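You operate a simulated robot arm through the tools that you are given. There is no shell and no other tool.

You are at the controls of a simulated robot arm. One attempt, no reset.

Task
Plug in the control unit and bring the board up at 2500 rpm.
Fine: On the middle yellow board. Grey plug into the socket on top of the unit and the orange lock slid over it before the main switch goes on. Key on, rpm dial on its mark.

It is judged by the outcome, as a careful person would: the job done as asked, and still so three seconds after it is handed in. It fails if anything else is knocked over, pushed out of place, dropped, spilled or broken.

Robot
A 7-joint arm with a two-finger gripper, fixed in place. Base frame: the origin is on the floor under the middle of its stand, x ahead of it, y to its left, z up. Readings come in mm, rad, newtons and seconds.
With the tool pointing down near the work surface it reaches from about 320 to 760 mm from the base axis. Its first joint turns from -2.897 to 2.897 rad. Payload 1.71 kg.
The tool frame sits at the grasp point between the pads (the TCP): z along the fingers, y along the line on which they close. The tips reach 20 mm beyond it. The gripper opens to 96 mm; its body begins 113 mm behind the TCP.
Orientation is told as [roll, pitch, yaw] about the base's x, y, z axes, in that order, counted from this pose: with the fingers straight down and closing along the base's y, the tool's x points along the base's -x, its y along +y and its z along -z.

Tools
- The arm moves only by the tool step_arm. Its argument "motion" is a list of rows, each an object of numbers (a shift or turn left out is 0, a gripper value left out holds the last): "tx", "ty", "tz": the shift along the base's x, y, z in cm; "wx", "wy", "wz": the turn, a rotation vector about the base's x, y, z in degrees; "hand": the closure, from 0 (fully open) to 1 (shut). In form: [{"tx": .., "ty": .., "tz": .., "wx": .., "wy": .., "wz": .., "hand": ..}, ...]. A call has 1 to 20 rows; each row is the pose to reach, as a shift and turn from the pose commanded when the call began. A row lasts 0.2 s, in which the tool goes at most 50 mm and 0.15 rad; a call with a longer step from one row to the next is refused whole, and so is a gripper value outside its range. Where a pose cannot be reached the arm comes as near as it can. A force on the tool above 40 N (or 10 N above the force at the start of the call, whichever is more), or a blocked arm, ends the call early, and 0.2 s more pass. The fingers move at their own pace (about 153 mm/s each) and stop on an object; they squeeze with about 33 N. The grip force told is the motor's: it shows also when the fingers shut on nothing. Time passes only in rows, and 0.2 s behind the last, so rows that repeat a pose let the fingers close. It gives the time, the measured TCP pose, the force on the tool (base axes), the opening and the grip force at its end, in the units of the frame above (readings bear some noise), with the torque about the TCP (base axes, N m) and any sound that the robot's microphone picked up.
- Cameras (640 x 400 px; columns grow to the right, rows downward): "scene" is fixed at [220.7, -650, 1746.4]; the picture's right is [0.88, -0.47, 0.00], its down [-0.35, -0.65, -0.68] and it looks along [0.32, 0.60, -0.74] (base axes); focal length 242 px, centre (320, 200). "wrist" rides on the gripper at [66, 14, -145] in the tool frame; the picture's right is [-0.21, 0.98, 0.00], its down [-0.88, -0.18, -0.44] and it looks along [-0.43, -0.09, 0.90] (tool axes); focal length 275 px, centre (320, 200).
- camera(camera): a new picture of that camera. The clock stands still meanwhile.
- raise_lower(by): moves the trunk up (or, below 0, down) by that many mm; the arm rides with it, the base frame stays. It gives what a move gives, with no picture.
- pixel_to_xyz(camera, pixels): there is no depth. For up to 12 entries [column, row, z] of the newest picture of that camera ("zoom" is the newest enlarged one), the place [x, y] in the base frame at which the ray of that pixel passes the height z, good to about 3 mm. The clock stands still meanwhile.
- zoom(camera, box): a new picture of the part [left, top, right, bottom] of that camera's present view, enlarged. The clock stands still meanwhile.
- close_job(): hands the job in; it is judged then, once.

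Open the gripper and draw the arm clear of the work before you hand the job in, unless the task says otherwise.

The tools are called after "Emit:" by a JSON object that holds its "api" and its "payload". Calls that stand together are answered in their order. step_arm: Moves the arm, as the interface text tells. Its arguments: {"type":"object","properties":{"motion":{"type":"array","items":{"type":"object","properties":{"tx":{"type":"number"},"ty":{"type":"number"},"tz":{"type":"number"},"wx":{"type":"number"},"wy":{"type":"number"},"wz":{"type":"number"},"hand":{"type":"number"}}}}},"required":["motion"]} The other tools are called the same way: raise_lower (by) moves the trunk up or down; camera (camera) takes a picture; pixel_to_xyz (camera, pixels) gives the place at which the rays of pixels pass given heights; zoom (camera, box) takes an enlarged picture of a part of a camera's view; close_job () hands the job in.

At the start:

```text
time_s: 0.0
tool_pos: [263.7, -246.5, 1539.5]
tool_rot: [0.0, 0.0, 0.0]
contact_force: [0.4, -0.6, -0.2]
torque: [-0.03, 0.0, 0.0]
width: 96.0
gripper_force: 0.0
trunk travel left (down, up): [-325.0, 61.0]
```

scene: 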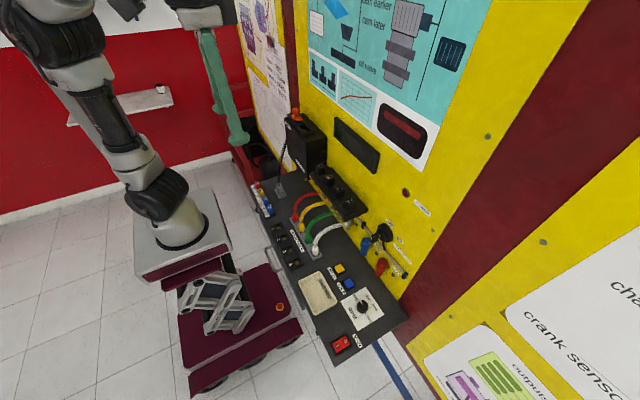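
wrist: 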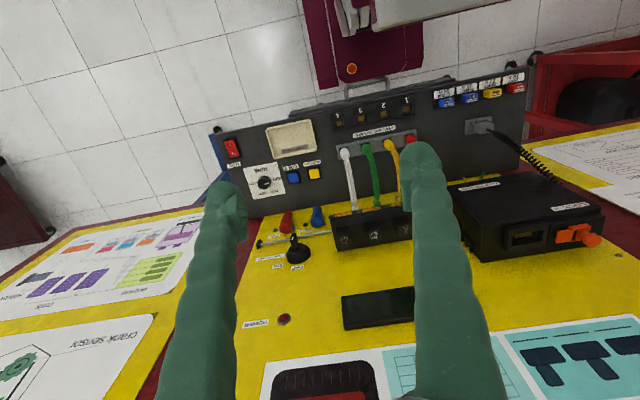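

The scene shows the yellow board with the black console in front (about 250–400, 110–360). I'll zoom in on it to identify the parts.

Emit:
{"api": "zoom", "payload": {"camera": "scene", "box": [230, 90, 420, 220]}}

Emit:
{"api": "zoom", "payload": {"camera": "scene", "box": [250, 200, 430, 370]}}

Emit:
{"api": "zoom", "payload": {"camera": "wrist", "box": [400, 70, 620, 270]}}

Emit:
{"api": "zoom", "payload": {"camera": "wrist", "box": [200, 90, 420, 340]}}

```text
3.08 times, centred on (325, 155) of scene
```

zoom: 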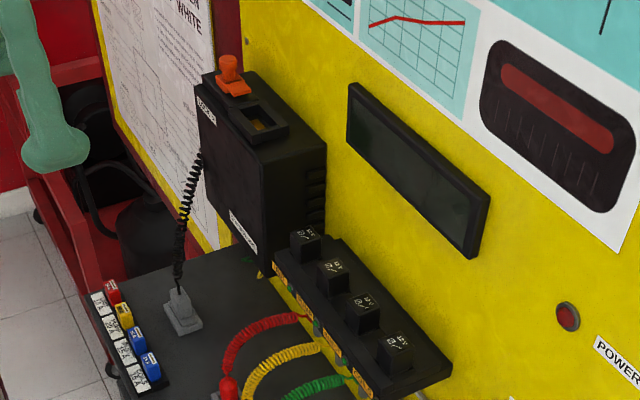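

```text
2.35 times, centred on (340, 285) of scene
```

zoom: 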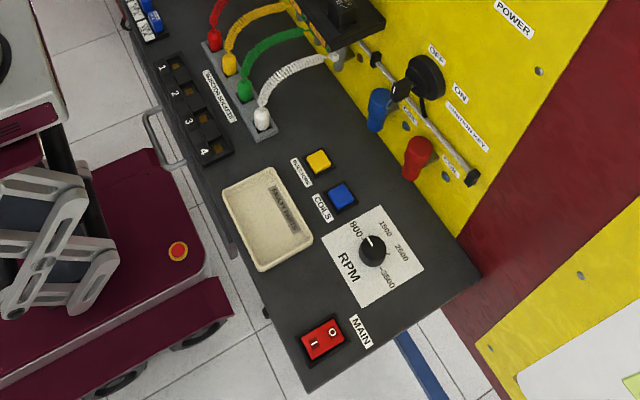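

```text
2.00 times, centred on (510, 170) of wrist
```

zoom: 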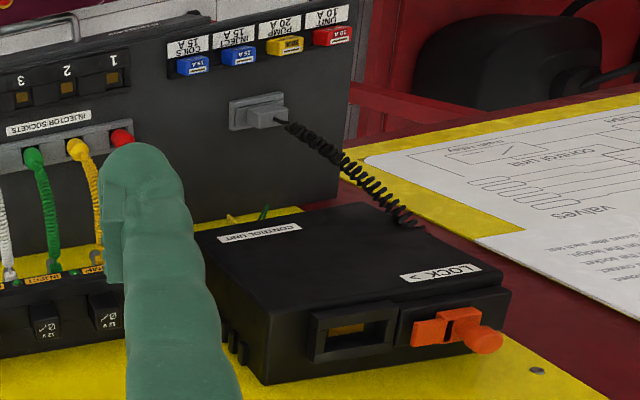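

```text
1.60 times, centred on (310, 215) of wrist
```

zoom: 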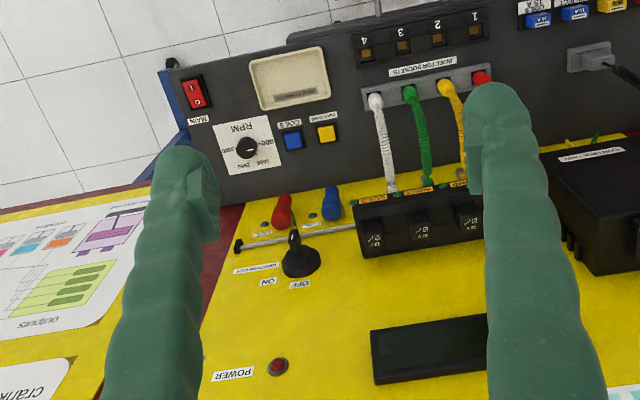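

I've identified the plug parked on the console at scene (280,191), the socket at (305,128), the lock knob at (295,111), the main switch at (341,344), the key at (385,235) and the RPM dial at about (362,300). I'll triangulate these from the two views using rays at two heights.

Emit:
{"api": "camera", "payload": {"camera": "scene"}}

Emit:
{"api": "camera", "payload": {"camera": "wrist"}}

Emit:
{"api": "pixel_to_xyz", "payload": {"camera": "scene", "pixels": [[295.5, 111.2, 1000], [295.5, 111.2, 1100], [304.9, 128.4, 1000], [304.9, 128.4, 1100], [280.5, 190.7, 900], [280.5, 190.7, 1000], [341, 344, 850], [341, 344, 950]]}}

Emit:
{"api": "pixel_to_xyz", "payload": {"camera": "wrist", "pixels": [[594, 240, 1000], [594, 240, 1100], [523.5, 235, 1000], [523.5, 235, 1100], [481.5, 126, 900], [481.5, 126, 1000], [233, 148, 850], [233, 148, 950]]}}

```text
taken
```

scene: 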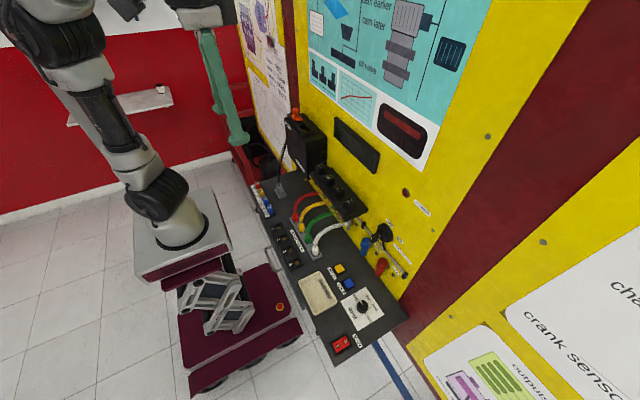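

```text
taken
```

wrist: 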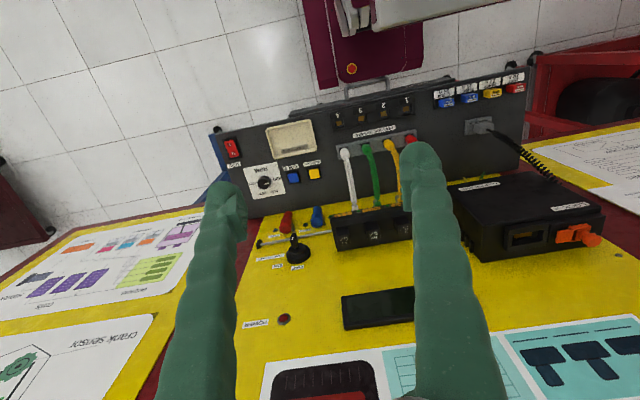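

```text
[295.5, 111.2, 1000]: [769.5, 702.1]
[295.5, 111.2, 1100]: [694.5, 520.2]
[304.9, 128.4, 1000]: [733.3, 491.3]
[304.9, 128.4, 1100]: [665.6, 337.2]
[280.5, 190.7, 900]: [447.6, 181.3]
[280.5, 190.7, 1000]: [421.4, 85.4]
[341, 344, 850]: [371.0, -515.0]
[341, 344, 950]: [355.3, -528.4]
```

```text
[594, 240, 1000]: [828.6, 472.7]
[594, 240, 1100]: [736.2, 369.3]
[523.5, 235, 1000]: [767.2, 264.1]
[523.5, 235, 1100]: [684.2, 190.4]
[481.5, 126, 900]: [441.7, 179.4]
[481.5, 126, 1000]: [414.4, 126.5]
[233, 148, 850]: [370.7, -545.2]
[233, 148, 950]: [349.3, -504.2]
```

Triangulation puts the plug at about (445,177,904), the unit's socket at (537,56,1283), the lock knob at (555,171,1292) and the main switch at (360,-522,905). That makes the console level at about z=900. I'll move the wrist camera toward the plug for a closer look, staying well in front of the board.

Emit:
{"api": "step_arm", "payload": {"motion": [{"tx": 2, "ty": 2.5, "tz": -2}, {"tx": 4, "ty": 5, "tz": -4}, {"tx": 6, "ty": 7.5, "tz": -6}, {"tx": 8, "ty": 10, "tz": -8}, {"tx": 9.5, "ty": 13, "tz": -11}, {"tx": 10, "ty": 16, "tz": -14}, {"tx": 10, "ty": 19.5, "tz": -17}, {"tx": 10, "ty": 23, "tz": -20}, {"tx": 10, "ty": 26.5, "tz": -23}, {"tx": 10, "ty": 30, "tz": -26}, {"tx": 9.5, "ty": 33.5, "tz": -29}, {"tx": 9, "ty": 37, "tz": -32}, {"tx": 8.5, "ty": 40, "tz": -35}, {"tx": 8, "ty": 42.5, "tz": -38}, {"tx": 8, "ty": 44.5, "tz": -41}]}}

```text
time_s: 3.2
tool_pos: [319.2, 202.0, 1133.2]
tool_rot: [0.0, -0.015, -0.002]
contact_force: [-0.4, 0.3, -0.1]
torque: [-0.01, 0.03, -0.03]
width: 96.0
gripper_force: 0.1
trunk travel left (down, up): [-325.0, 61.0]
```

The arm stopped about 25 mm short in x, which is either lag or a reach limit. I'll take a wrist picture here to inspect the plug.

Emit:
{"api": "camera", "payload": {"camera": "wrist"}}

Emit:
{"api": "camera", "payload": {"camera": "scene"}}

```text
taken
```

wrist: 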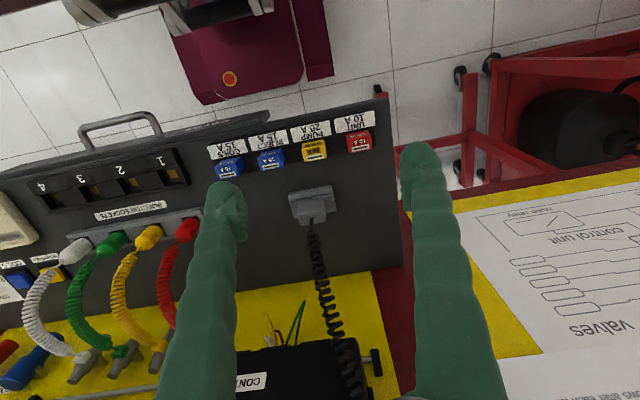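

```text
taken
```

scene: 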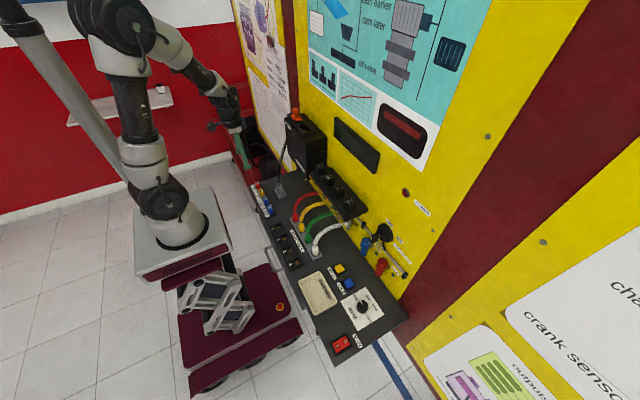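

The plug is at wrist (313,207), with the coiled cord running toward the unit. I'll zoom in on it.

Emit:
{"api": "zoom", "payload": {"camera": "wrist", "box": [240, 130, 400, 390]}}

Emit:
{"api": "zoom", "payload": {"camera": "wrist", "box": [270, 170, 360, 240]}}

Emit:
{"api": "step_arm", "payload": {"motion": [{"tx": 0}, {"tx": 0}]}}

```text
1.54 times, centred on (320, 260) of wrist
```

zoom: 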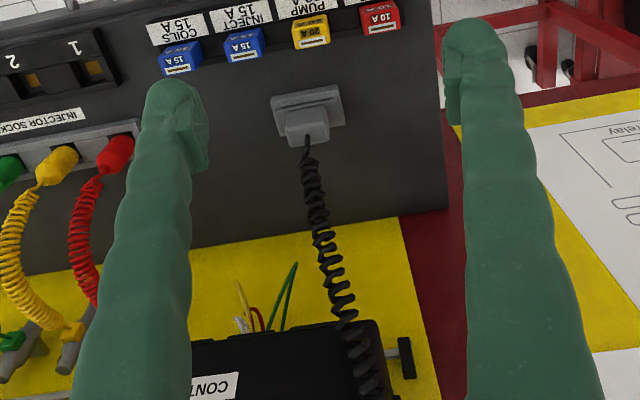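

```text
5.71 times, centred on (315, 205) of wrist
```

zoom: 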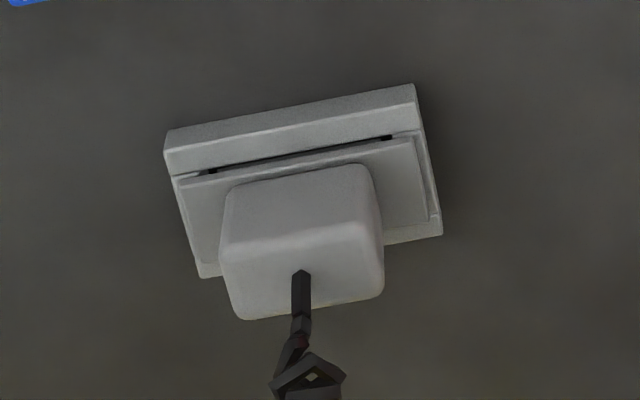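

```text
time_s: 3.8
tool_pos: [320.0, 200.5, 1134.7]
tool_rot: [0.001, -0.017, 0.001]
contact_force: [-0.7, 0.1, -0.2]
torque: [-0.01, -0.05, 0.01]
width: 96.2
gripper_force: 0.0
trunk travel left (down, up): [-325.0, 61.0]
```

The plug stands upright in a parking holder with its cord leaving the top, and its long side runs along base y. The arm stalls near a limit at this height, so I'll raise the tool and then lower the trunk to get a better working posture.

Emit:
{"api": "step_arm", "payload": {"motion": [{"tz": 4}, {"tz": 8}, {"tz": 12}, {"tz": 16}, {"tz": 20}, {"tz": 20}]}}

Emit:
{"api": "raise_lower", "payload": {"by": -220}}

```text
time_s: 5.2
tool_pos: [322.4, 197.5, 1331.5]
tool_rot: [-0.001, -0.014, -0.001]
contact_force: [0.4, 0.4, -0.9]
torque: [0.0, -0.02, 0.0]
width: 95.7
gripper_force: 0.1
trunk travel left (down, up): [-325.0, 61.0]
```

```text
time_s: 7.5
tool_pos: [321.1, 199.2, 1111.8]
tool_rot: [0.0, -0.016, -0.001]
contact_force: [0.3, 0.3, 0.0]
torque: [-0.05, 0.02, -0.03]
width: 95.8
gripper_force: 0.0
trunk travel left (down, up): [-105.0, 281.0]
```

The tool is now at (321,199,1112) with the trunk lowered 220 mm. I'll move a little forward to test tracking and then photograph the plug.

Emit:
{"api": "step_arm", "payload": {"motion": [{"tx": 1.5, "tz": -1}, {"tx": 3, "tz": -2}, {"tx": 3, "tz": -2}]}}

Emit:
{"api": "camera", "payload": {"camera": "wrist"}}

```text
time_s: 8.3
tool_pos: [351.9, 199.4, 1090.5]
tool_rot: [0.0, -0.015, 0.0]
contact_force: [0.1, 0.6, -0.6]
torque: [-0.01, 0.01, 0.02]
width: 96.1
gripper_force: 0.0
trunk travel left (down, up): [-105.0, 281.0]
```

```text
taken
```

wrist: 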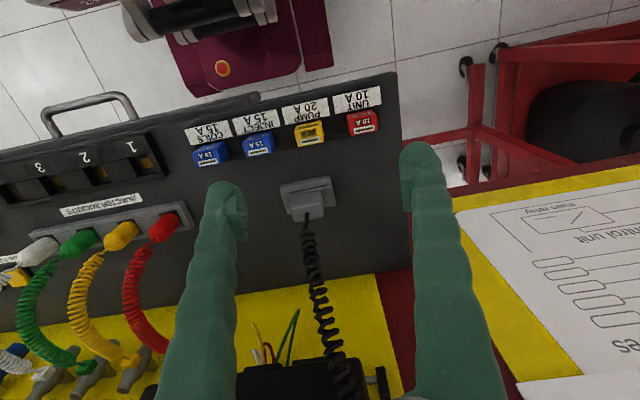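

Tracking works. I'll zoom in on the plug from here and get its position.

Emit:
{"api": "zoom", "payload": {"camera": "wrist", "box": [270, 165, 350, 235]}}

Emit:
{"api": "pixel_to_xyz", "payload": {"camera": "wrist", "pixels": [[281, 187, 900], [331, 178, 900], [336, 203, 900], [288, 213, 900], [305, 213, 930], [307, 205, 930]]}}

```text
5.71 times, centred on (310, 200) of wrist
```

zoom: 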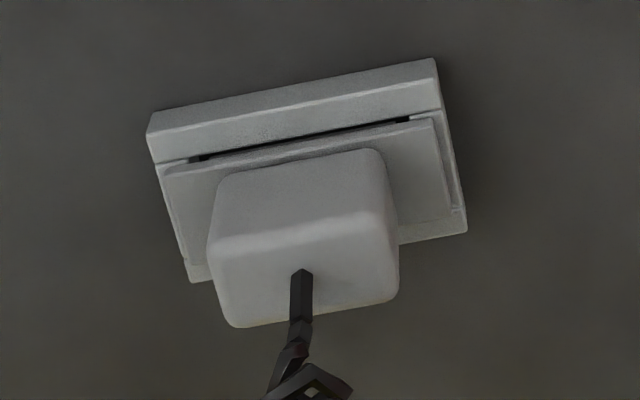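

```text
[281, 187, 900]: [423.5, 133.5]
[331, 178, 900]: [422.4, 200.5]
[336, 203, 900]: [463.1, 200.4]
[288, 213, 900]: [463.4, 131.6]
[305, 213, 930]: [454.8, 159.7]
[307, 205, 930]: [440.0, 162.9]
```

The holder footprint is roughly x 423–463, y 132–200, and the plug body is about 36 mm wide in y. I'll zoom the scene camera on the plug to triangulate the height of its top.

Emit:
{"api": "zoom", "payload": {"camera": "scene", "box": [255, 165, 305, 205]}}

Emit:
{"api": "zoom", "payload": {"camera": "scene", "box": [275, 100, 335, 150]}}

```text
10.00 times, centred on (280, 185) of scene
```

zoom: 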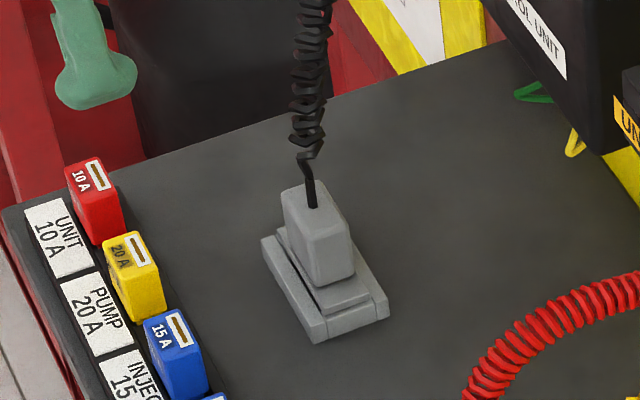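

```text
8.00 times, centred on (305, 125) of scene
```

zoom: 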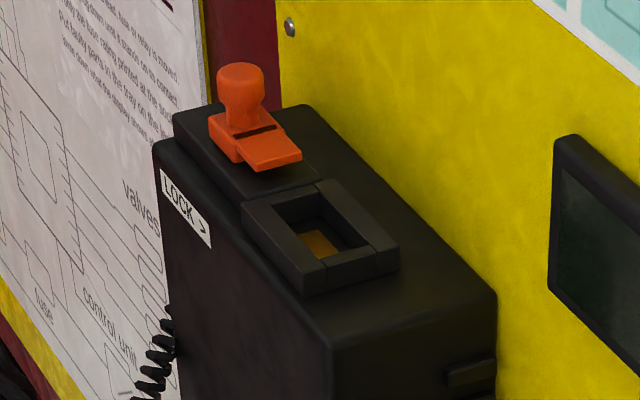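

The scene zoom shows the plug's body standing on a wider flange in the holder. The unit's socket has a raised rim, and the orange slider sits to its +y side. I'll triangulate the cord exit at the plug top (scene ~(279.2,185.5), wrist ~(306.5,213)) along with the holder corners.

Emit:
{"api": "pixel_to_xyz", "payload": {"camera": "scene", "pixels": [[279.2, 185.5, 920], [279.2, 185.5, 960], [274.2, 189.3, 900], [279.5, 199.2, 900], [287, 196.5, 900], [283.7, 193.6, 920], [283.0, 189.0, 950], [276.2, 184.8, 950], [279.7, 183.0, 950]]}}

Emit:
{"api": "pixel_to_xyz", "payload": {"camera": "wrist", "pixels": [[306.5, 213.1, 920], [306.5, 213.1, 960], [292, 206.5, 950], [320, 204, 950], [295.5, 222.5, 950], [323, 217.5, 950], [292, 206.5, 930], [320, 204, 930], [295.5, 222.5, 930], [323, 217.5, 930]]}}

```text
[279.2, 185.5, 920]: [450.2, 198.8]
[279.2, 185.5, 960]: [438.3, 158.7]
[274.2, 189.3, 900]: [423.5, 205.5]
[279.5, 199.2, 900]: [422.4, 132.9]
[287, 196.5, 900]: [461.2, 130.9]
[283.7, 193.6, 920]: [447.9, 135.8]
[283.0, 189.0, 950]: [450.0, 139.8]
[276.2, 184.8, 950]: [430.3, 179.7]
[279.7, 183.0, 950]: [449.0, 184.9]
```

```text
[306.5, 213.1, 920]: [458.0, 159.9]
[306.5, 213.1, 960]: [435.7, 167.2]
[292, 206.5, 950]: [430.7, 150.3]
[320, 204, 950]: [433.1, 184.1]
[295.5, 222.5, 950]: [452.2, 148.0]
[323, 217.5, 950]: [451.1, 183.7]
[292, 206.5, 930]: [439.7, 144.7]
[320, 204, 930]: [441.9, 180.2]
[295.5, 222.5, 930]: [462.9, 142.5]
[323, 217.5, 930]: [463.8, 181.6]
```

The plug top centre is at about (440,166,953) with a 36×20 mm body. Before grasping I'll look at the socket and lock from above, so I'm going up first and then forward over the unit with the tips well above it.

Emit:
{"api": "step_arm", "payload": {"motion": [{"tz": 4}, {"tz": 8}, {"tz": 12.5}, {"tz": 17}, {"tz": 21.5}, {"tz": 26}, {"tz": 30}, {"tx": 2, "ty": -2, "tz": 31}, {"tx": 5, "ty": -4, "tz": 31}, {"tx": 8, "ty": -6, "tz": 31}, {"tx": 11, "ty": -8, "tz": 31}, {"tx": 13, "ty": -10, "tz": 31, "wy": 0.9}, {"tx": 13, "ty": -10, "tz": 31, "wy": 0.9}]}}

Emit:
{"api": "camera", "payload": {"camera": "wrist"}}

```text
time_s: 11.1
tool_pos: [408.2, 114.6, 1339.2]
tool_rot: [0.002, -0.011, 0.0]
contact_force: [0.9, -0.1, -0.1]
torque: [-0.07, 0.02, 0.01]
width: 96.0
gripper_force: 0.1
out of reach, approached as far as the arm can: row 6, 7, 8, 9, 10, 11, 12, 13
trunk travel left (down, up): [-105.0, 281.0]
```

```text
taken
```

wrist: 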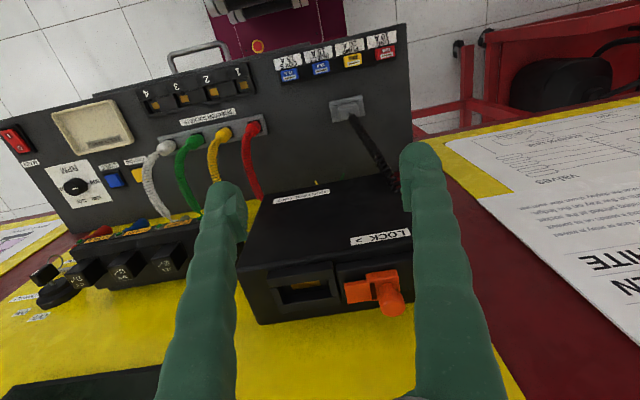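

With the trunk low, the arm can't go high enough near the unit. I'll raise the trunk by 150 mm for the upper work and view the socket from closer.

Emit:
{"api": "raise_lower", "payload": {"by": 150}}

Emit:
{"api": "step_arm", "payload": {"motion": [{"tx": 2, "tz": -2}, {"tx": 5, "tz": -5}, {"tx": 8, "tz": -8, "wy": 0.6}, {"tx": 8, "tz": -10, "wy": 0.6}, {"tx": 8, "tz": -11, "wy": 0.6}]}}

Emit:
{"api": "camera", "payload": {"camera": "wrist"}}

```text
time_s: 12.9
tool_pos: [409.0, 112.5, 1488.5]
tool_rot: [0.003, -0.01, 0.001]
contact_force: [0.5, 0.9, -0.1]
torque: [0.03, 0.0, 0.02]
width: 95.9
gripper_force: 0.1
trunk travel left (down, up): [-255.0, 131.0]
```

```text
time_s: 14.1
tool_pos: [491.5, 111.3, 1379.0]
tool_rot: [0.003, -0.003, 0.0]
contact_force: [0.1, 0.1, -0.2]
torque: [0.0, 0.04, -0.01]
width: 96.1
gripper_force: 0.0
trunk travel left (down, up): [-255.0, 131.0]
```

```text
taken
```

wrist: 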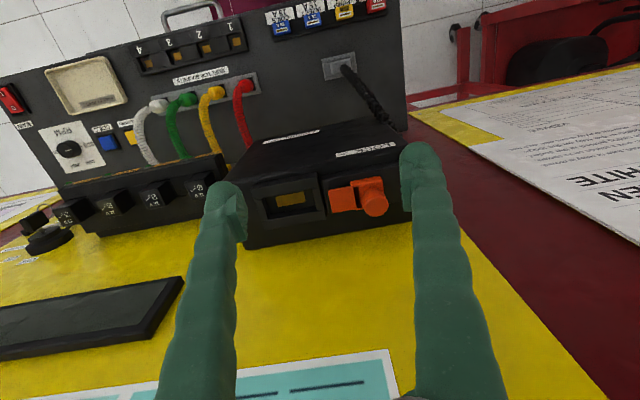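

The socket is now at wrist (290,200) and the orange lock at (358,195). I'll zoom in on them and get positions.

Emit:
{"api": "zoom", "payload": {"camera": "wrist", "box": [240, 130, 420, 250]}}

Emit:
{"api": "zoom", "payload": {"camera": "scene", "box": [280, 100, 330, 140]}}

```text
3.33 times, centred on (330, 190) of wrist
```

zoom: 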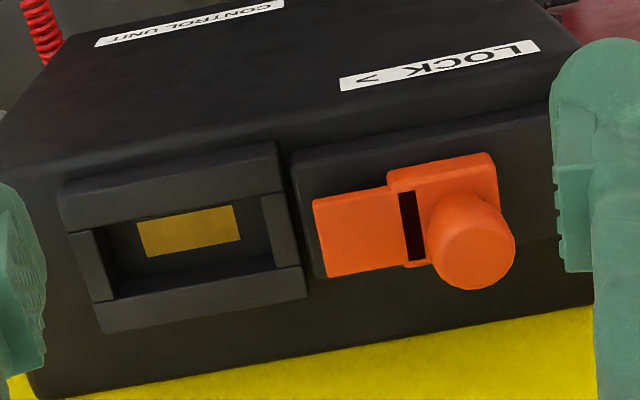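

```text
10.00 times, centred on (305, 120) of scene
```

zoom: 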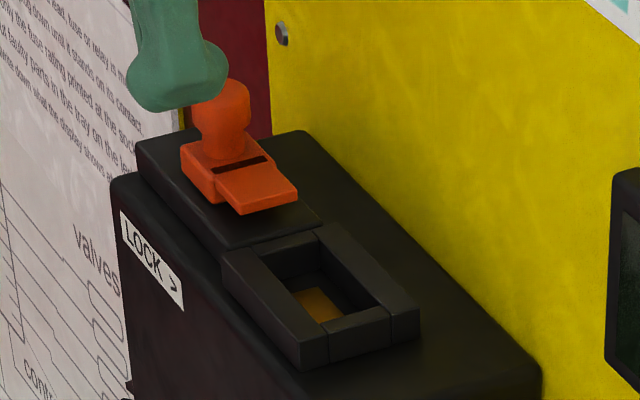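

I can see the rim, the yellow contact strip, and the slider with its tongue pointing at the socket. I'll compute rays for the rim's inner corners and the lock features in both views.

Emit:
{"api": "pixel_to_xyz", "payload": {"camera": "zoom", "pixels": [[255, 262, 1280], [255, 262, 1300], [317, 237, 1280], [317, 237, 1300], [392, 305, 1280], [392, 305, 1300], [328, 333, 1280], [328, 333, 1300], [240, 213, 1300], [297, 187, 1300], [222, 90, 1330], [240, 213, 1280]]}}

Emit:
{"api": "zoom", "payload": {"camera": "wrist", "box": [240, 130, 420, 250]}}

Emit:
{"api": "pixel_to_xyz", "payload": {"camera": "zoom", "pixels": [[262, 197, 1280], [262, 197, 1300], [275, 268, 1280], [275, 268, 1300], [118, 300, 1280], [118, 300, 1300], [92, 230, 1280], [92, 230, 1300], [314, 200, 1300], [327, 277, 1300], [475, 250, 1330], [314, 200, 1280]]}}

```text
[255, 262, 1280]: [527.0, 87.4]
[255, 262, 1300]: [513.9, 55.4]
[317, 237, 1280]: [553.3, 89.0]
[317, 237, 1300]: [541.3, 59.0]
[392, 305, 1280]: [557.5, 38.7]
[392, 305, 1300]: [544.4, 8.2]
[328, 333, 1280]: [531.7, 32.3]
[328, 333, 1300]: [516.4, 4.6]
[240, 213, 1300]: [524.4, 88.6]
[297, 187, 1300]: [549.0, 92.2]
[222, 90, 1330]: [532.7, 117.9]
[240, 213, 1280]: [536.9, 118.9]
```

```text
3.33 times, centred on (330, 190) of wrist
```

zoom: 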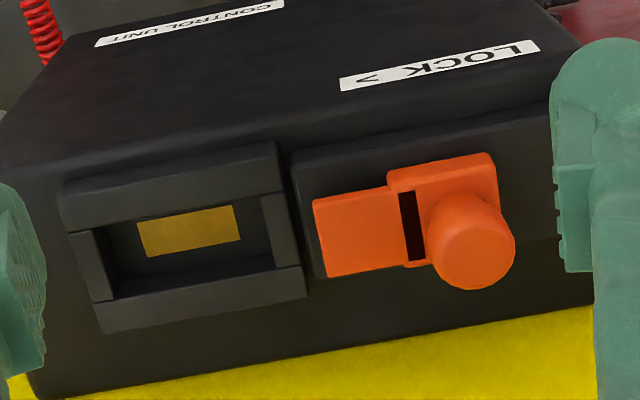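

```text
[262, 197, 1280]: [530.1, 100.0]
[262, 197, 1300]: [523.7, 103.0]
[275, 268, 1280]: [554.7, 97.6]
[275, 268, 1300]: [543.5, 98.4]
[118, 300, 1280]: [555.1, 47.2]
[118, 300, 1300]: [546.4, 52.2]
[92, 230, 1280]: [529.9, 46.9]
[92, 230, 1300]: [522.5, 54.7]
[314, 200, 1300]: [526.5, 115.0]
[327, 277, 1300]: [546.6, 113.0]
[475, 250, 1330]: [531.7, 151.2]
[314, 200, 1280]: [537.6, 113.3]
```

The socket opening measures about x 533–558, y 45–98 with the rim top at z≈1273, centred at (545,71.5). The lock's tongue tip is at y≈113 with its top at z≈1284. I'll query the parked plug's flange height from the scene view before heading back to grasp it.

Emit:
{"api": "zoom", "payload": {"camera": "scene", "box": [267, 172, 297, 204]}}

Emit:
{"api": "pixel_to_xyz", "payload": {"camera": "scene", "pixels": [[280.0, 193.5, 910], [280.0, 193.5, 930], [280.0, 188.5, 940], [280.0, 188.5, 960], [282.5, 196.0, 900], [282.5, 196.0, 920]]}}

```text
12.50 times, centred on (282, 188) of scene
```

zoom: 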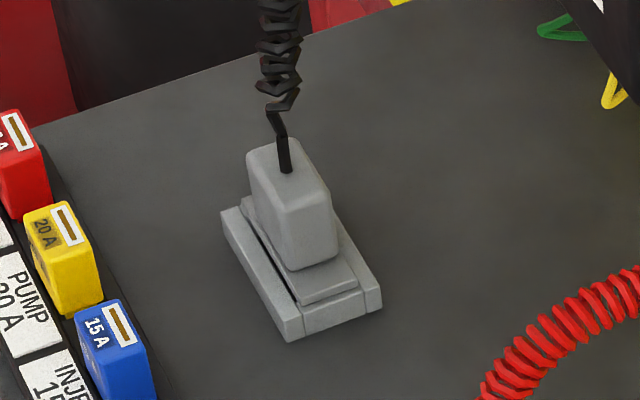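

```text
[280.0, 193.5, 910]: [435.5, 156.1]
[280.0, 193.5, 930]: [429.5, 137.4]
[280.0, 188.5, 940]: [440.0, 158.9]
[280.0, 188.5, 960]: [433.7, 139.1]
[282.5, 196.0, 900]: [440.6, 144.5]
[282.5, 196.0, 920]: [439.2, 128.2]
```

The plug's body spans z≈917–951 and its flange top is at about 917, so I'll grip the upper body with the tips near z 929. I'm backing away from the unit and then lowering the trunk 150 mm.

Emit:
{"api": "step_arm", "payload": {"motion": [{"tx": -3, "ty": 1}, {"tx": -6, "ty": 2}, {"tx": -9, "ty": 3}, {"tx": -9.5, "ty": 4.5, "tz": -3}, {"tx": -9.5, "ty": 5.5, "tz": -7}, {"tx": -9.5, "ty": 5.5, "tz": -10}, {"tx": -9.5, "ty": 5.5, "tz": -10}]}}

Emit:
{"api": "raise_lower", "payload": {"by": -150}}

```text
time_s: 15.7
tool_pos: [392.3, 167.4, 1278.5]
tool_rot: [0.003, -0.002, 0.002]
contact_force: [-0.4, 0.3, -0.4]
torque: [-0.01, -0.01, 0.02]
width: 95.8
gripper_force: 0.0
trunk travel left (down, up): [-255.0, 131.0]
```

```text
time_s: 17.4
tool_pos: [393.0, 166.0, 1130.5]
tool_rot: [0.004, -0.002, 0.001]
contact_force: [-0.5, -0.6, -0.3]
torque: [0.01, -0.01, 0.02]
width: 96.0
gripper_force: 0.0
trunk travel left (down, up): [-105.0, 281.0]
```

I'm at (393,166,1130). Next I'll move to hover above the plug at about (440,166,1015), with the tips roughly 40 mm above its top, and look.

Emit:
{"api": "step_arm", "payload": {"motion": [{"tx": 1.2, "tz": -3}, {"tx": 2.4, "tz": -6}, {"tx": 3.6, "tz": -9}, {"tx": 4.8, "tz": -11.5}, {"tx": 4.8, "tz": -11.5}]}}

Emit:
{"api": "camera", "payload": {"camera": "wrist"}}

Emit:
{"api": "zoom", "payload": {"camera": "scene", "box": [250, 150, 310, 210]}}

```text
time_s: 18.6
tool_pos: [441.2, 166.8, 1014.0]
tool_rot: [0.004, -0.002, 0.001]
contact_force: [0.2, 0.0, -0.1]
torque: [-0.01, -0.02, 0.0]
width: 96.2
gripper_force: 0.0
trunk travel left (down, up): [-105.0, 281.0]
```

```text
taken
```

wrist: 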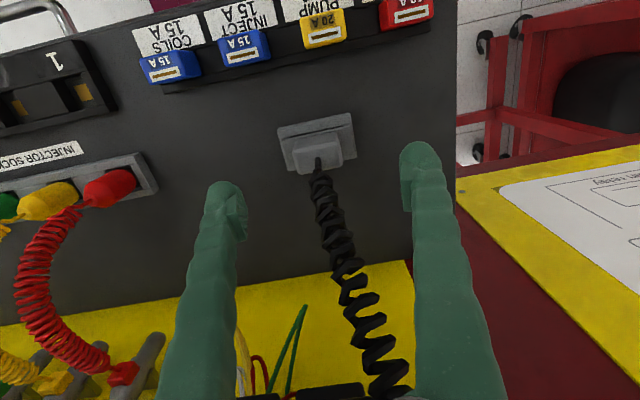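

```text
6.67 times, centred on (280, 180) of scene
```

zoom: 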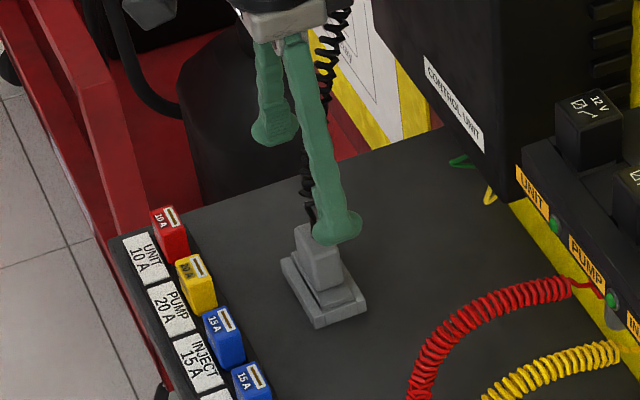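

The plug is between the open fingers, at wrist (318,150). I'll zoom and measure its top outline precisely before descending.

Emit:
{"api": "zoom", "payload": {"camera": "wrist", "box": [265, 95, 375, 195]}}

```text
4.00 times, centred on (320, 145) of wrist
```

zoom: 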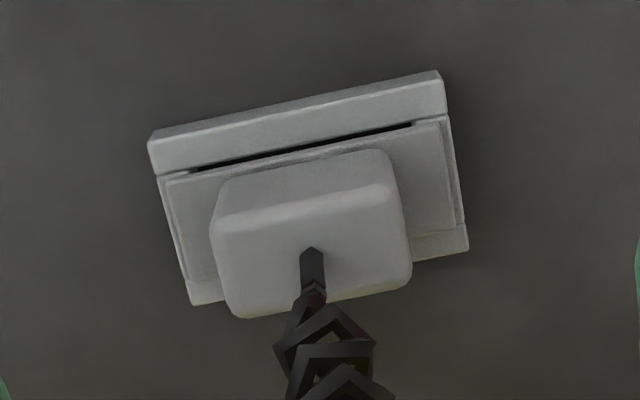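

I'm measuring the plug's top face and flange corners from this zoom.

Emit:
{"api": "pixel_to_xyz", "payload": {"camera": "zoom", "pixels": [[213, 230, 951], [393, 188, 951], [230, 318, 951], [411, 278, 951], [311, 253, 951], [165, 180, 917], [440, 123, 917], [463, 230, 917], [190, 297, 917], [158, 172, 912], [447, 112, 912], [469, 245, 912]]}}

```text
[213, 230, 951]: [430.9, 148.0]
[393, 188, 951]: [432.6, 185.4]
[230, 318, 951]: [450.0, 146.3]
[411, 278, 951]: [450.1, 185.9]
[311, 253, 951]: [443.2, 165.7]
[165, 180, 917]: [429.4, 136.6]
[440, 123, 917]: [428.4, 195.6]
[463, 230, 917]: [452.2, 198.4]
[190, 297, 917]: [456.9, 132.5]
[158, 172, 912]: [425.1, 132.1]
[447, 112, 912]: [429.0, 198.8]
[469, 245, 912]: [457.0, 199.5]
```

The body centre is (441,166.4), which matches the TCP at (441.2,166.8). I'll descend 65 mm to z≈949 and close on the body.

Emit:
{"api": "step_arm", "payload": {"motion": [{"tz": -2.5}, {"tz": -5}, {"tz": -6.5}, {"tz": -6.5}]}}

Emit:
{"api": "step_arm", "payload": {"motion": [{"hand": 0.3}, {"hand": 0.5}, {"hand": 0.7}, {"hand": 0.9}, {"hand": 0.9}]}}

Emit:
{"api": "camera", "payload": {"camera": "wrist"}}

```text
time_s: 19.6
tool_pos: [442.6, 167.6, 950.1]
tool_rot: [0.002, -0.002, 0.0]
contact_force: [0.9, -0.2, -0.3]
torque: [0.0, -0.01, 0.02]
width: 96.0
gripper_force: 0.0
trunk travel left (down, up): [-105.0, 281.0]
```

```text
time_s: 20.8
tool_pos: [441.7, 167.8, 950.3]
tool_rot: [0.004, -0.003, 0.0]
contact_force: [-0.4, 0.2, 1.3]
torque: [-0.03, 0.01, -0.01]
width: 36.6
gripper_force: 33.5
trunk travel left (down, up): [-105.0, 281.0]
```

```text
taken
```

wrist: 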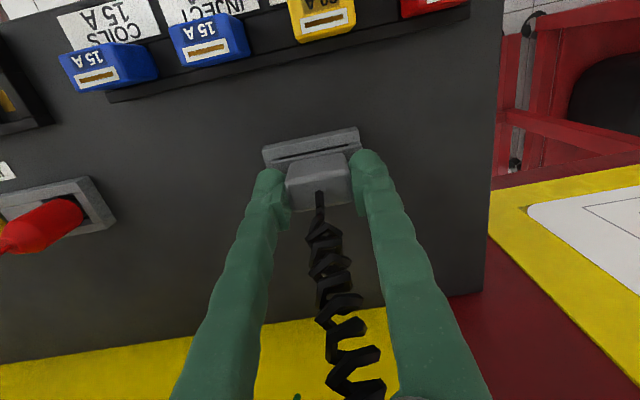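

The fingers have closed on the plug body with a width of 36.6 mm and a grip of 33.5 N. I'll zoom to record how the plug sits in the grip, then lift slowly out of the holder.

Emit:
{"api": "zoom", "payload": {"camera": "wrist", "box": [250, 110, 410, 220]}}

Emit:
{"api": "step_arm", "payload": {"motion": [{"tz": 0.5}, {"tz": 1}, {"tz": 1.5}, {"tz": 2.5}, {"tz": 4}, {"tz": 6}, {"tz": 6}]}}

Emit:
{"api": "camera", "payload": {"camera": "wrist"}}

Emit:
{"api": "zoom", "payload": {"camera": "scene", "box": [250, 150, 310, 210]}}

```text
3.64 times, centred on (330, 165) of wrist
```

zoom: 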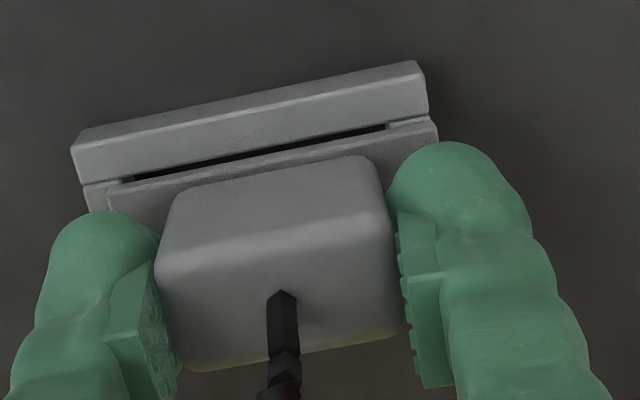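

```text
time_s: 22.4
tool_pos: [441.2, 167.2, 1008.7]
tool_rot: [0.004, -0.001, -0.001]
contact_force: [-0.3, 0.3, -0.8]
torque: [-0.03, -0.01, 0.01]
width: 36.6
gripper_force: 33.5
trunk travel left (down, up): [-105.0, 281.0]
```

```text
taken
```

wrist: 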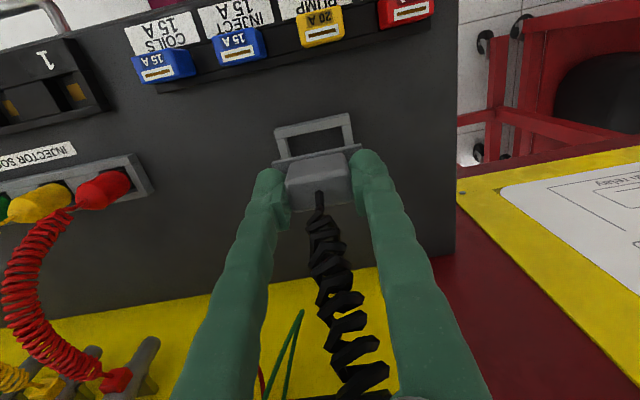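

```text
6.67 times, centred on (280, 180) of scene
```

zoom: 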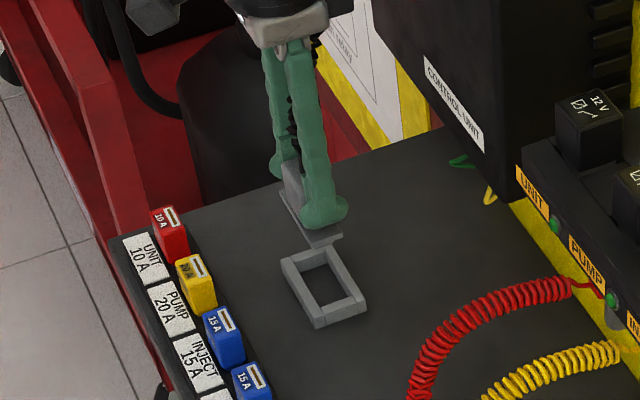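

The plug is out and firmly held, and the empty holder frame is visible below it. I'll record exactly how the holder opening appears from here (TCP 60 mm above seated), so I can reproduce the same picture over the socket.

Emit:
{"api": "zoom", "payload": {"camera": "wrist", "box": [260, 100, 370, 170]}}

Emit:
{"api": "pixel_to_xyz", "payload": {"camera": "wrist", "pixels": [[274, 127, 912], [351, 113, 912], [283, 133, 912], [345, 122, 912]]}}

Emit:
{"api": "step_arm", "payload": {"motion": [{"tz": 0}]}}

```text
5.71 times, centred on (315, 135) of wrist
```

zoom: 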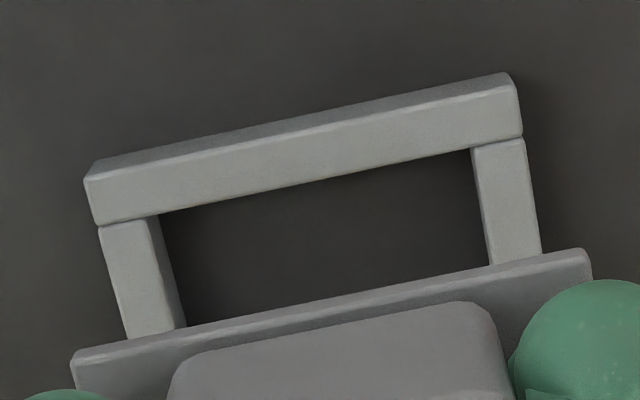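

```text
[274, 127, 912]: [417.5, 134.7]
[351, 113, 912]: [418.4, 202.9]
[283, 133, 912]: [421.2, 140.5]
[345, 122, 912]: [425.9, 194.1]
```

```text
time_s: 22.8
tool_pos: [442.3, 169.0, 1008.3]
tool_rot: [0.004, -0.001, -0.001]
contact_force: [-0.3, 0.7, -0.6]
torque: [0.03, 0.0, 0.03]
width: 36.8
gripper_force: 33.0
trunk travel left (down, up): [-105.0, 281.0]
```

From the flange and wall widths, the flange appears to rest on the rim. I'll triangulate the empty holder's inner rim corners the same way I did the socket's, to get a consistent height offset.

Emit:
{"api": "zoom", "payload": {"camera": "scene", "box": [262, 165, 302, 205]}}

```text
10.00 times, centred on (282, 185) of scene
```

zoom: 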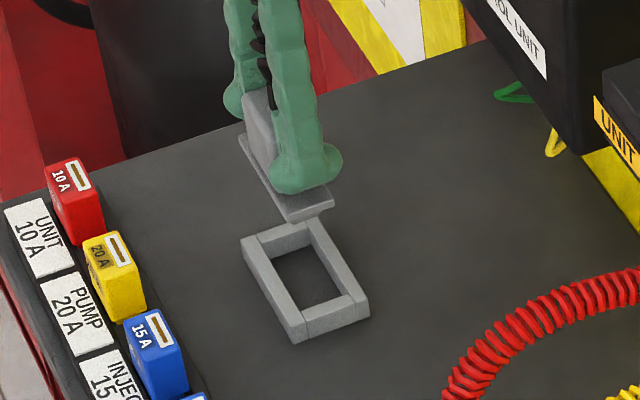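

I'll compute rays for the holder's inner corners in both views.

Emit:
{"api": "pixel_to_xyz", "payload": {"camera": "zoom", "pixels": [[258, 252, 900], [258, 252, 920], [302, 312, 900], [302, 312, 920], [348, 294, 900], [348, 294, 920], [308, 235, 900], [308, 235, 920]]}}

Emit:
{"api": "zoom", "payload": {"camera": "wrist", "box": [260, 100, 370, 170]}}

Emit:
{"api": "pixel_to_xyz", "payload": {"camera": "zoom", "pixels": [[470, 150, 900], [470, 150, 920], [158, 214, 900], [158, 214, 920], [95, 225, 900], [95, 225, 920], [523, 135, 900], [523, 135, 920]]}}

```text
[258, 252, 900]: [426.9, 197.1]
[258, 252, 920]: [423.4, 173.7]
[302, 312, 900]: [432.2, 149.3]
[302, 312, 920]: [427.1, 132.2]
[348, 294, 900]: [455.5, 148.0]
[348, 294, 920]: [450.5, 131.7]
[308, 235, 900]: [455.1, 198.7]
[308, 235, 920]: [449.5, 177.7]
```

```text
5.71 times, centred on (315, 135) of wrist
```

zoom: 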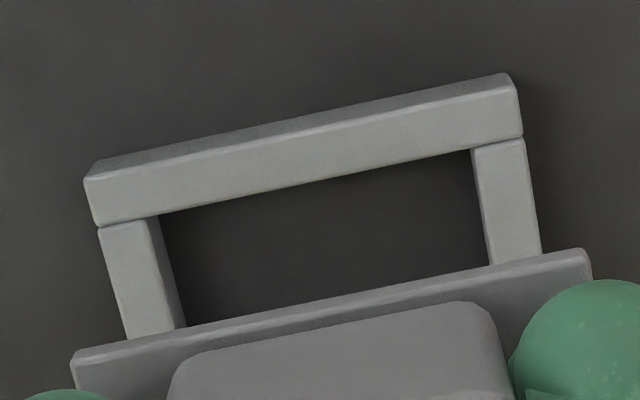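

```text
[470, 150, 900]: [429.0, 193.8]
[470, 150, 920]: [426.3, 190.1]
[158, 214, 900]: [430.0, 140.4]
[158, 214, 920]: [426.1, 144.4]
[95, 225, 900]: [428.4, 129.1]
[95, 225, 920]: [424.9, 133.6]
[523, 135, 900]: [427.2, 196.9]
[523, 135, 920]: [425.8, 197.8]
```

The holder's inner opening is centred at about (441,167.5) with its rim at z≈906, and the socket at (545,71.5) with its rim at 1273. The seated TCP in the socket should therefore be about (546,71.5,1317). I'll lift, retreat to x≈405, and raise the trunk.

Emit:
{"api": "step_arm", "payload": {"motion": [{"tx": -1, "tz": 2}, {"tx": -2, "tz": 5}, {"tx": -3, "tz": 8}, {"tx": -3.7, "tz": 10}, {"tx": -3.7, "tz": 10}]}}

Emit:
{"api": "raise_lower", "payload": {"by": 220}}

Emit:
{"api": "camera", "payload": {"camera": "scene"}}

```text
time_s: 24.0
tool_pos: [405.2, 167.8, 1110.0]
tool_rot: [0.002, -0.003, 0.0]
contact_force: [-0.2, 0.4, -1.1]
torque: [-0.01, 0.0, -0.02]
width: 36.7
gripper_force: 33.1
trunk travel left (down, up): [-105.0, 281.0]
```

```text
time_s: 26.4
tool_pos: [406.1, 168.1, 1331.8]
tool_rot: [0.004, -0.002, 0.0]
contact_force: [-0.2, 0.1, -1.3]
torque: [0.0, -0.01, 0.01]
width: 36.7
gripper_force: 33.4
trunk travel left (down, up): [-325.0, 61.0]
```

```text
taken
```

scene: 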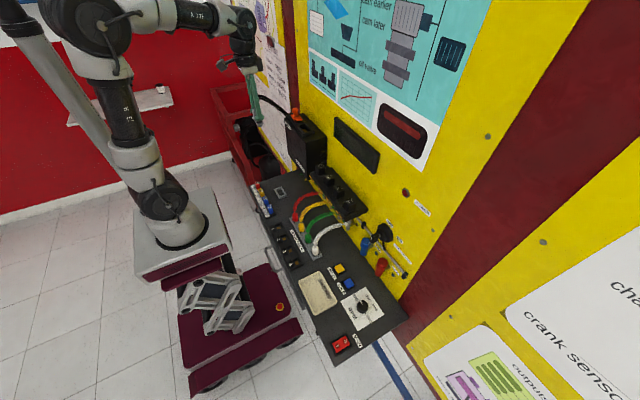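

The plug is still held and the trunk is back at its start height. I'm moving up and across to y≈71, then forward over the socket to about (546,71,1390).

Emit:
{"api": "step_arm", "payload": {"motion": [{"tz": 3}, {"ty": -2, "tz": 6}, {"ty": -5, "tz": 6}, {"ty": -8, "tz": 6}, {"tx": 0, "ty": -9.6, "tz": 6}, {"tx": 3, "ty": -9.6, "tz": 6}, {"tx": 6, "ty": -9.6, "tz": 6}, {"tx": 9, "ty": -9.6, "tz": 6}, {"tx": 12, "ty": -9.6, "tz": 6}, {"tx": 14, "ty": -9.6, "tz": 6}, {"tx": 14, "ty": -9.6, "tz": 6}]}}

Emit:
{"api": "camera", "payload": {"camera": "wrist"}}

Emit:
{"api": "zoom", "payload": {"camera": "scene", "box": [265, 70, 345, 150]}}

```text
time_s: 28.8
tool_pos: [546.7, 71.8, 1390.8]
tool_rot: [0.004, -0.003, 0.0]
contact_force: [0.8, 0.5, -0.8]
torque: [-0.01, -0.03, 0.01]
width: 36.5
gripper_force: 32.3
trunk travel left (down, up): [-325.0, 61.0]
```

```text
taken
```

wrist: 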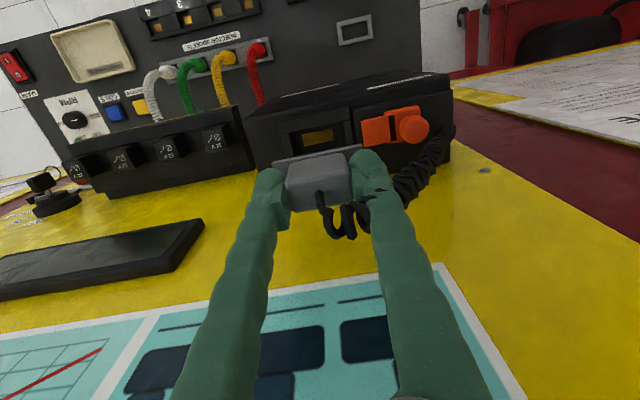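

```text
5.00 times, centred on (305, 110) of scene
```

zoom: 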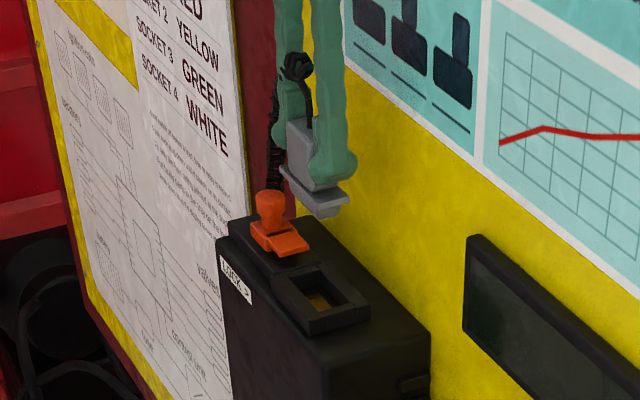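

The plug hovers above the socket, and I can see a stepped lower part under the flange. I'll lower to z≈1377 (the estimated 60 mm above seated) and compare it with the reference view.

Emit:
{"api": "step_arm", "payload": {"motion": [{"tz": -0.7}, {"tz": -1.35}, {"tz": -1.35}]}}

Emit:
{"api": "zoom", "payload": {"camera": "wrist", "box": [260, 100, 370, 170]}}

```text
time_s: 29.6
tool_pos: [545.7, 71.1, 1376.9]
tool_rot: [0.002, -0.002, -0.001]
contact_force: [0.2, -0.4, -0.4]
torque: [0.03, -0.05, -0.04]
width: 36.5
gripper_force: 33.2
trunk travel left (down, up): [-325.0, 61.0]
```

```text
5.71 times, centred on (315, 135) of wrist
```

zoom: 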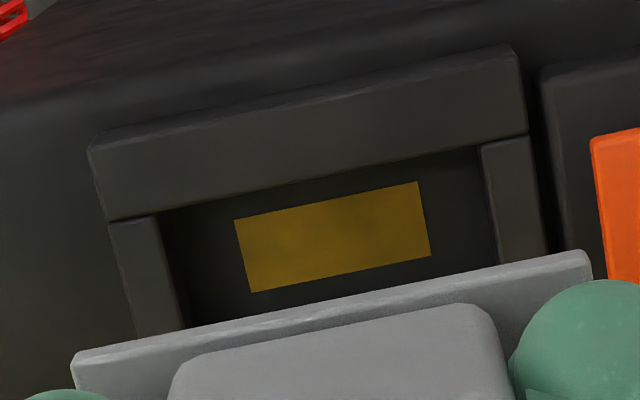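

Compared with the reference, the opening centre is at zoom (320,180) versus (314,181.5), so the TCP needs about +1 mm in y. I'll apply that and descend to z≈1345 for another look.

Emit:
{"api": "step_arm", "payload": {"motion": [{"ty": 0.12, "tz": -1}, {"ty": 0.12, "tz": -2}, {"ty": 0.12, "tz": -3.2}, {"ty": 0.12, "tz": -3.2}]}}

Emit:
{"api": "zoom", "payload": {"camera": "wrist", "box": [250, 100, 410, 210]}}

Emit:
{"api": "zoom", "payload": {"camera": "scene", "box": [285, 90, 335, 140]}}

```text
time_s: 30.6
tool_pos: [543.9, 72.4, 1344.5]
tool_rot: [0.006, -0.002, 0.0]
contact_force: [-0.2, -0.5, -0.7]
torque: [0.01, 0.03, 0.0]
width: 36.6
gripper_force: 33.0
trunk travel left (down, up): [-325.0, 61.0]
```

```text
3.64 times, centred on (330, 155) of wrist
```

zoom: 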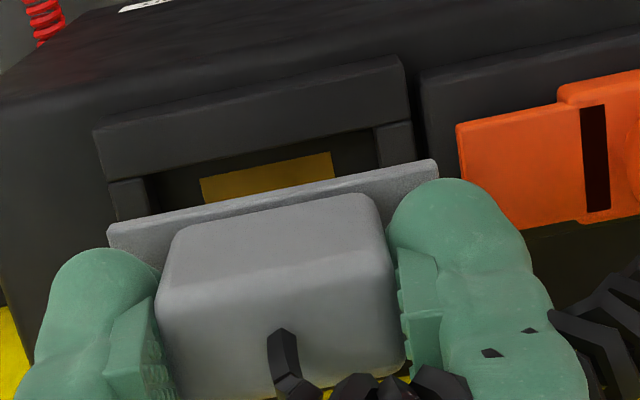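

```text
8.00 times, centred on (310, 115) of scene
```

zoom: 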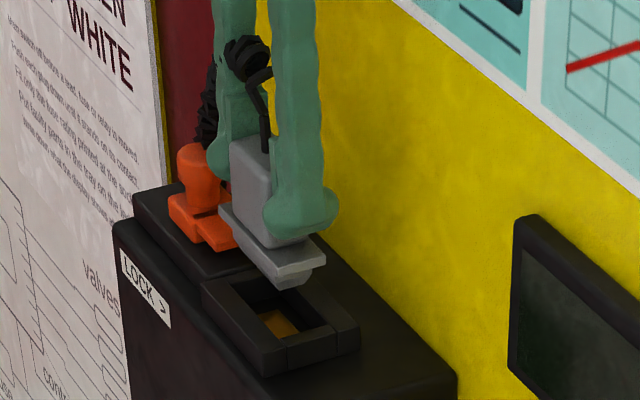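

The insert sits just above the opening with the fingers clear of the lock tongue. I'll descend in small steps to z≈1331 while watching the force.

Emit:
{"api": "step_arm", "payload": {"motion": [{"tz": -0.4}, {"tz": -0.8}, {"tz": -1.1}, {"tz": -1.4}, {"tz": -1.4}]}}

Emit:
{"api": "zoom", "payload": {"camera": "wrist", "box": [250, 100, 410, 210]}}

Emit:
{"api": "zoom", "payload": {"camera": "scene", "box": [285, 90, 335, 140]}}

```text
time_s: 31.8
tool_pos: [545.2, 73.5, 1331.0]
tool_rot: [0.003, -0.001, -0.002]
contact_force: [0.8, -0.1, -1.2]
torque: [-0.01, 0.02, 0.0]
width: 36.7
gripper_force: 32.2
trunk travel left (down, up): [-325.0, 61.0]
```

```text
3.64 times, centred on (330, 155) of wrist
```

zoom: 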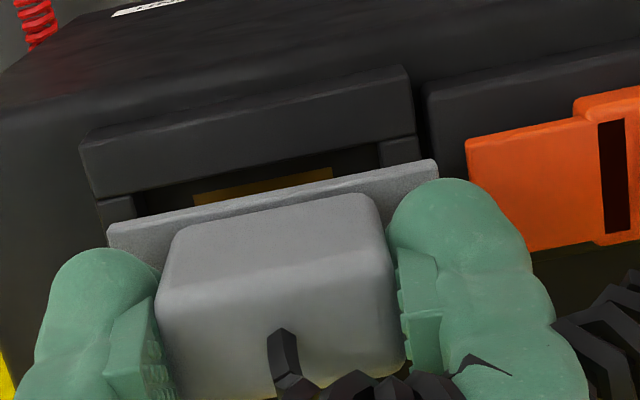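

```text
8.00 times, centred on (310, 115) of scene
```

zoom: 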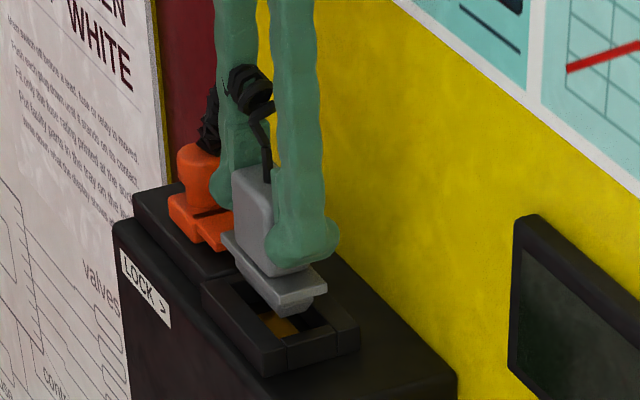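

There's no contact yet at z=1331. I'll zoom in more tightly on both views to check lateral alignment before the final approach.

Emit:
{"api": "zoom", "payload": {"camera": "scene", "box": [295, 112, 325, 140]}}

Emit:
{"api": "zoom", "payload": {"camera": "wrist", "box": [265, 110, 370, 170]}}

```text
14.29 times, centred on (310, 126) of scene
```

zoom: 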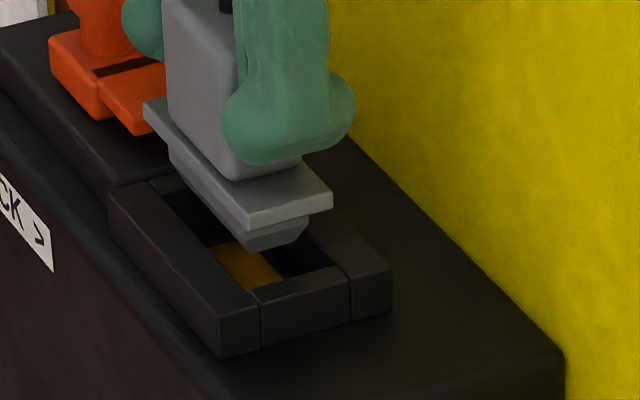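

```text
6.10 times, centred on (318, 140) of wrist
```

zoom: 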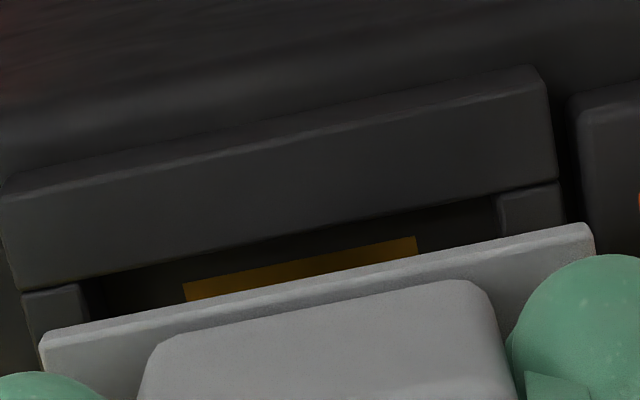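

The views suggest good x alignment, with the flange's front edge projecting onto the opening's inner edge. I'll measure the flange corners and rim corners in this same zoom to compare their y-centres.

Emit:
{"api": "pixel_to_xyz", "payload": {"camera": "zoom", "pixels": [[40, 337, 1298], [592, 228, 1298], [22, 292, 1273.5], [558, 181, 1273.5], [85, 283, 1273.5], [498, 198, 1273.5], [22, 292, 1268], [558, 181, 1268], [0, 196, 1273.5], [548, 72, 1273.5]]}}

```text
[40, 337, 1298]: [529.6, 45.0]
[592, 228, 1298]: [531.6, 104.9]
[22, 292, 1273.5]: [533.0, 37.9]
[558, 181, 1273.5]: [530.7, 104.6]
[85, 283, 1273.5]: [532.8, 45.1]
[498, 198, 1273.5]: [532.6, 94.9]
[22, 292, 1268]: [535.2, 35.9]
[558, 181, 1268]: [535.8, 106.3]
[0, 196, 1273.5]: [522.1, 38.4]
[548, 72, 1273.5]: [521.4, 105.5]
```

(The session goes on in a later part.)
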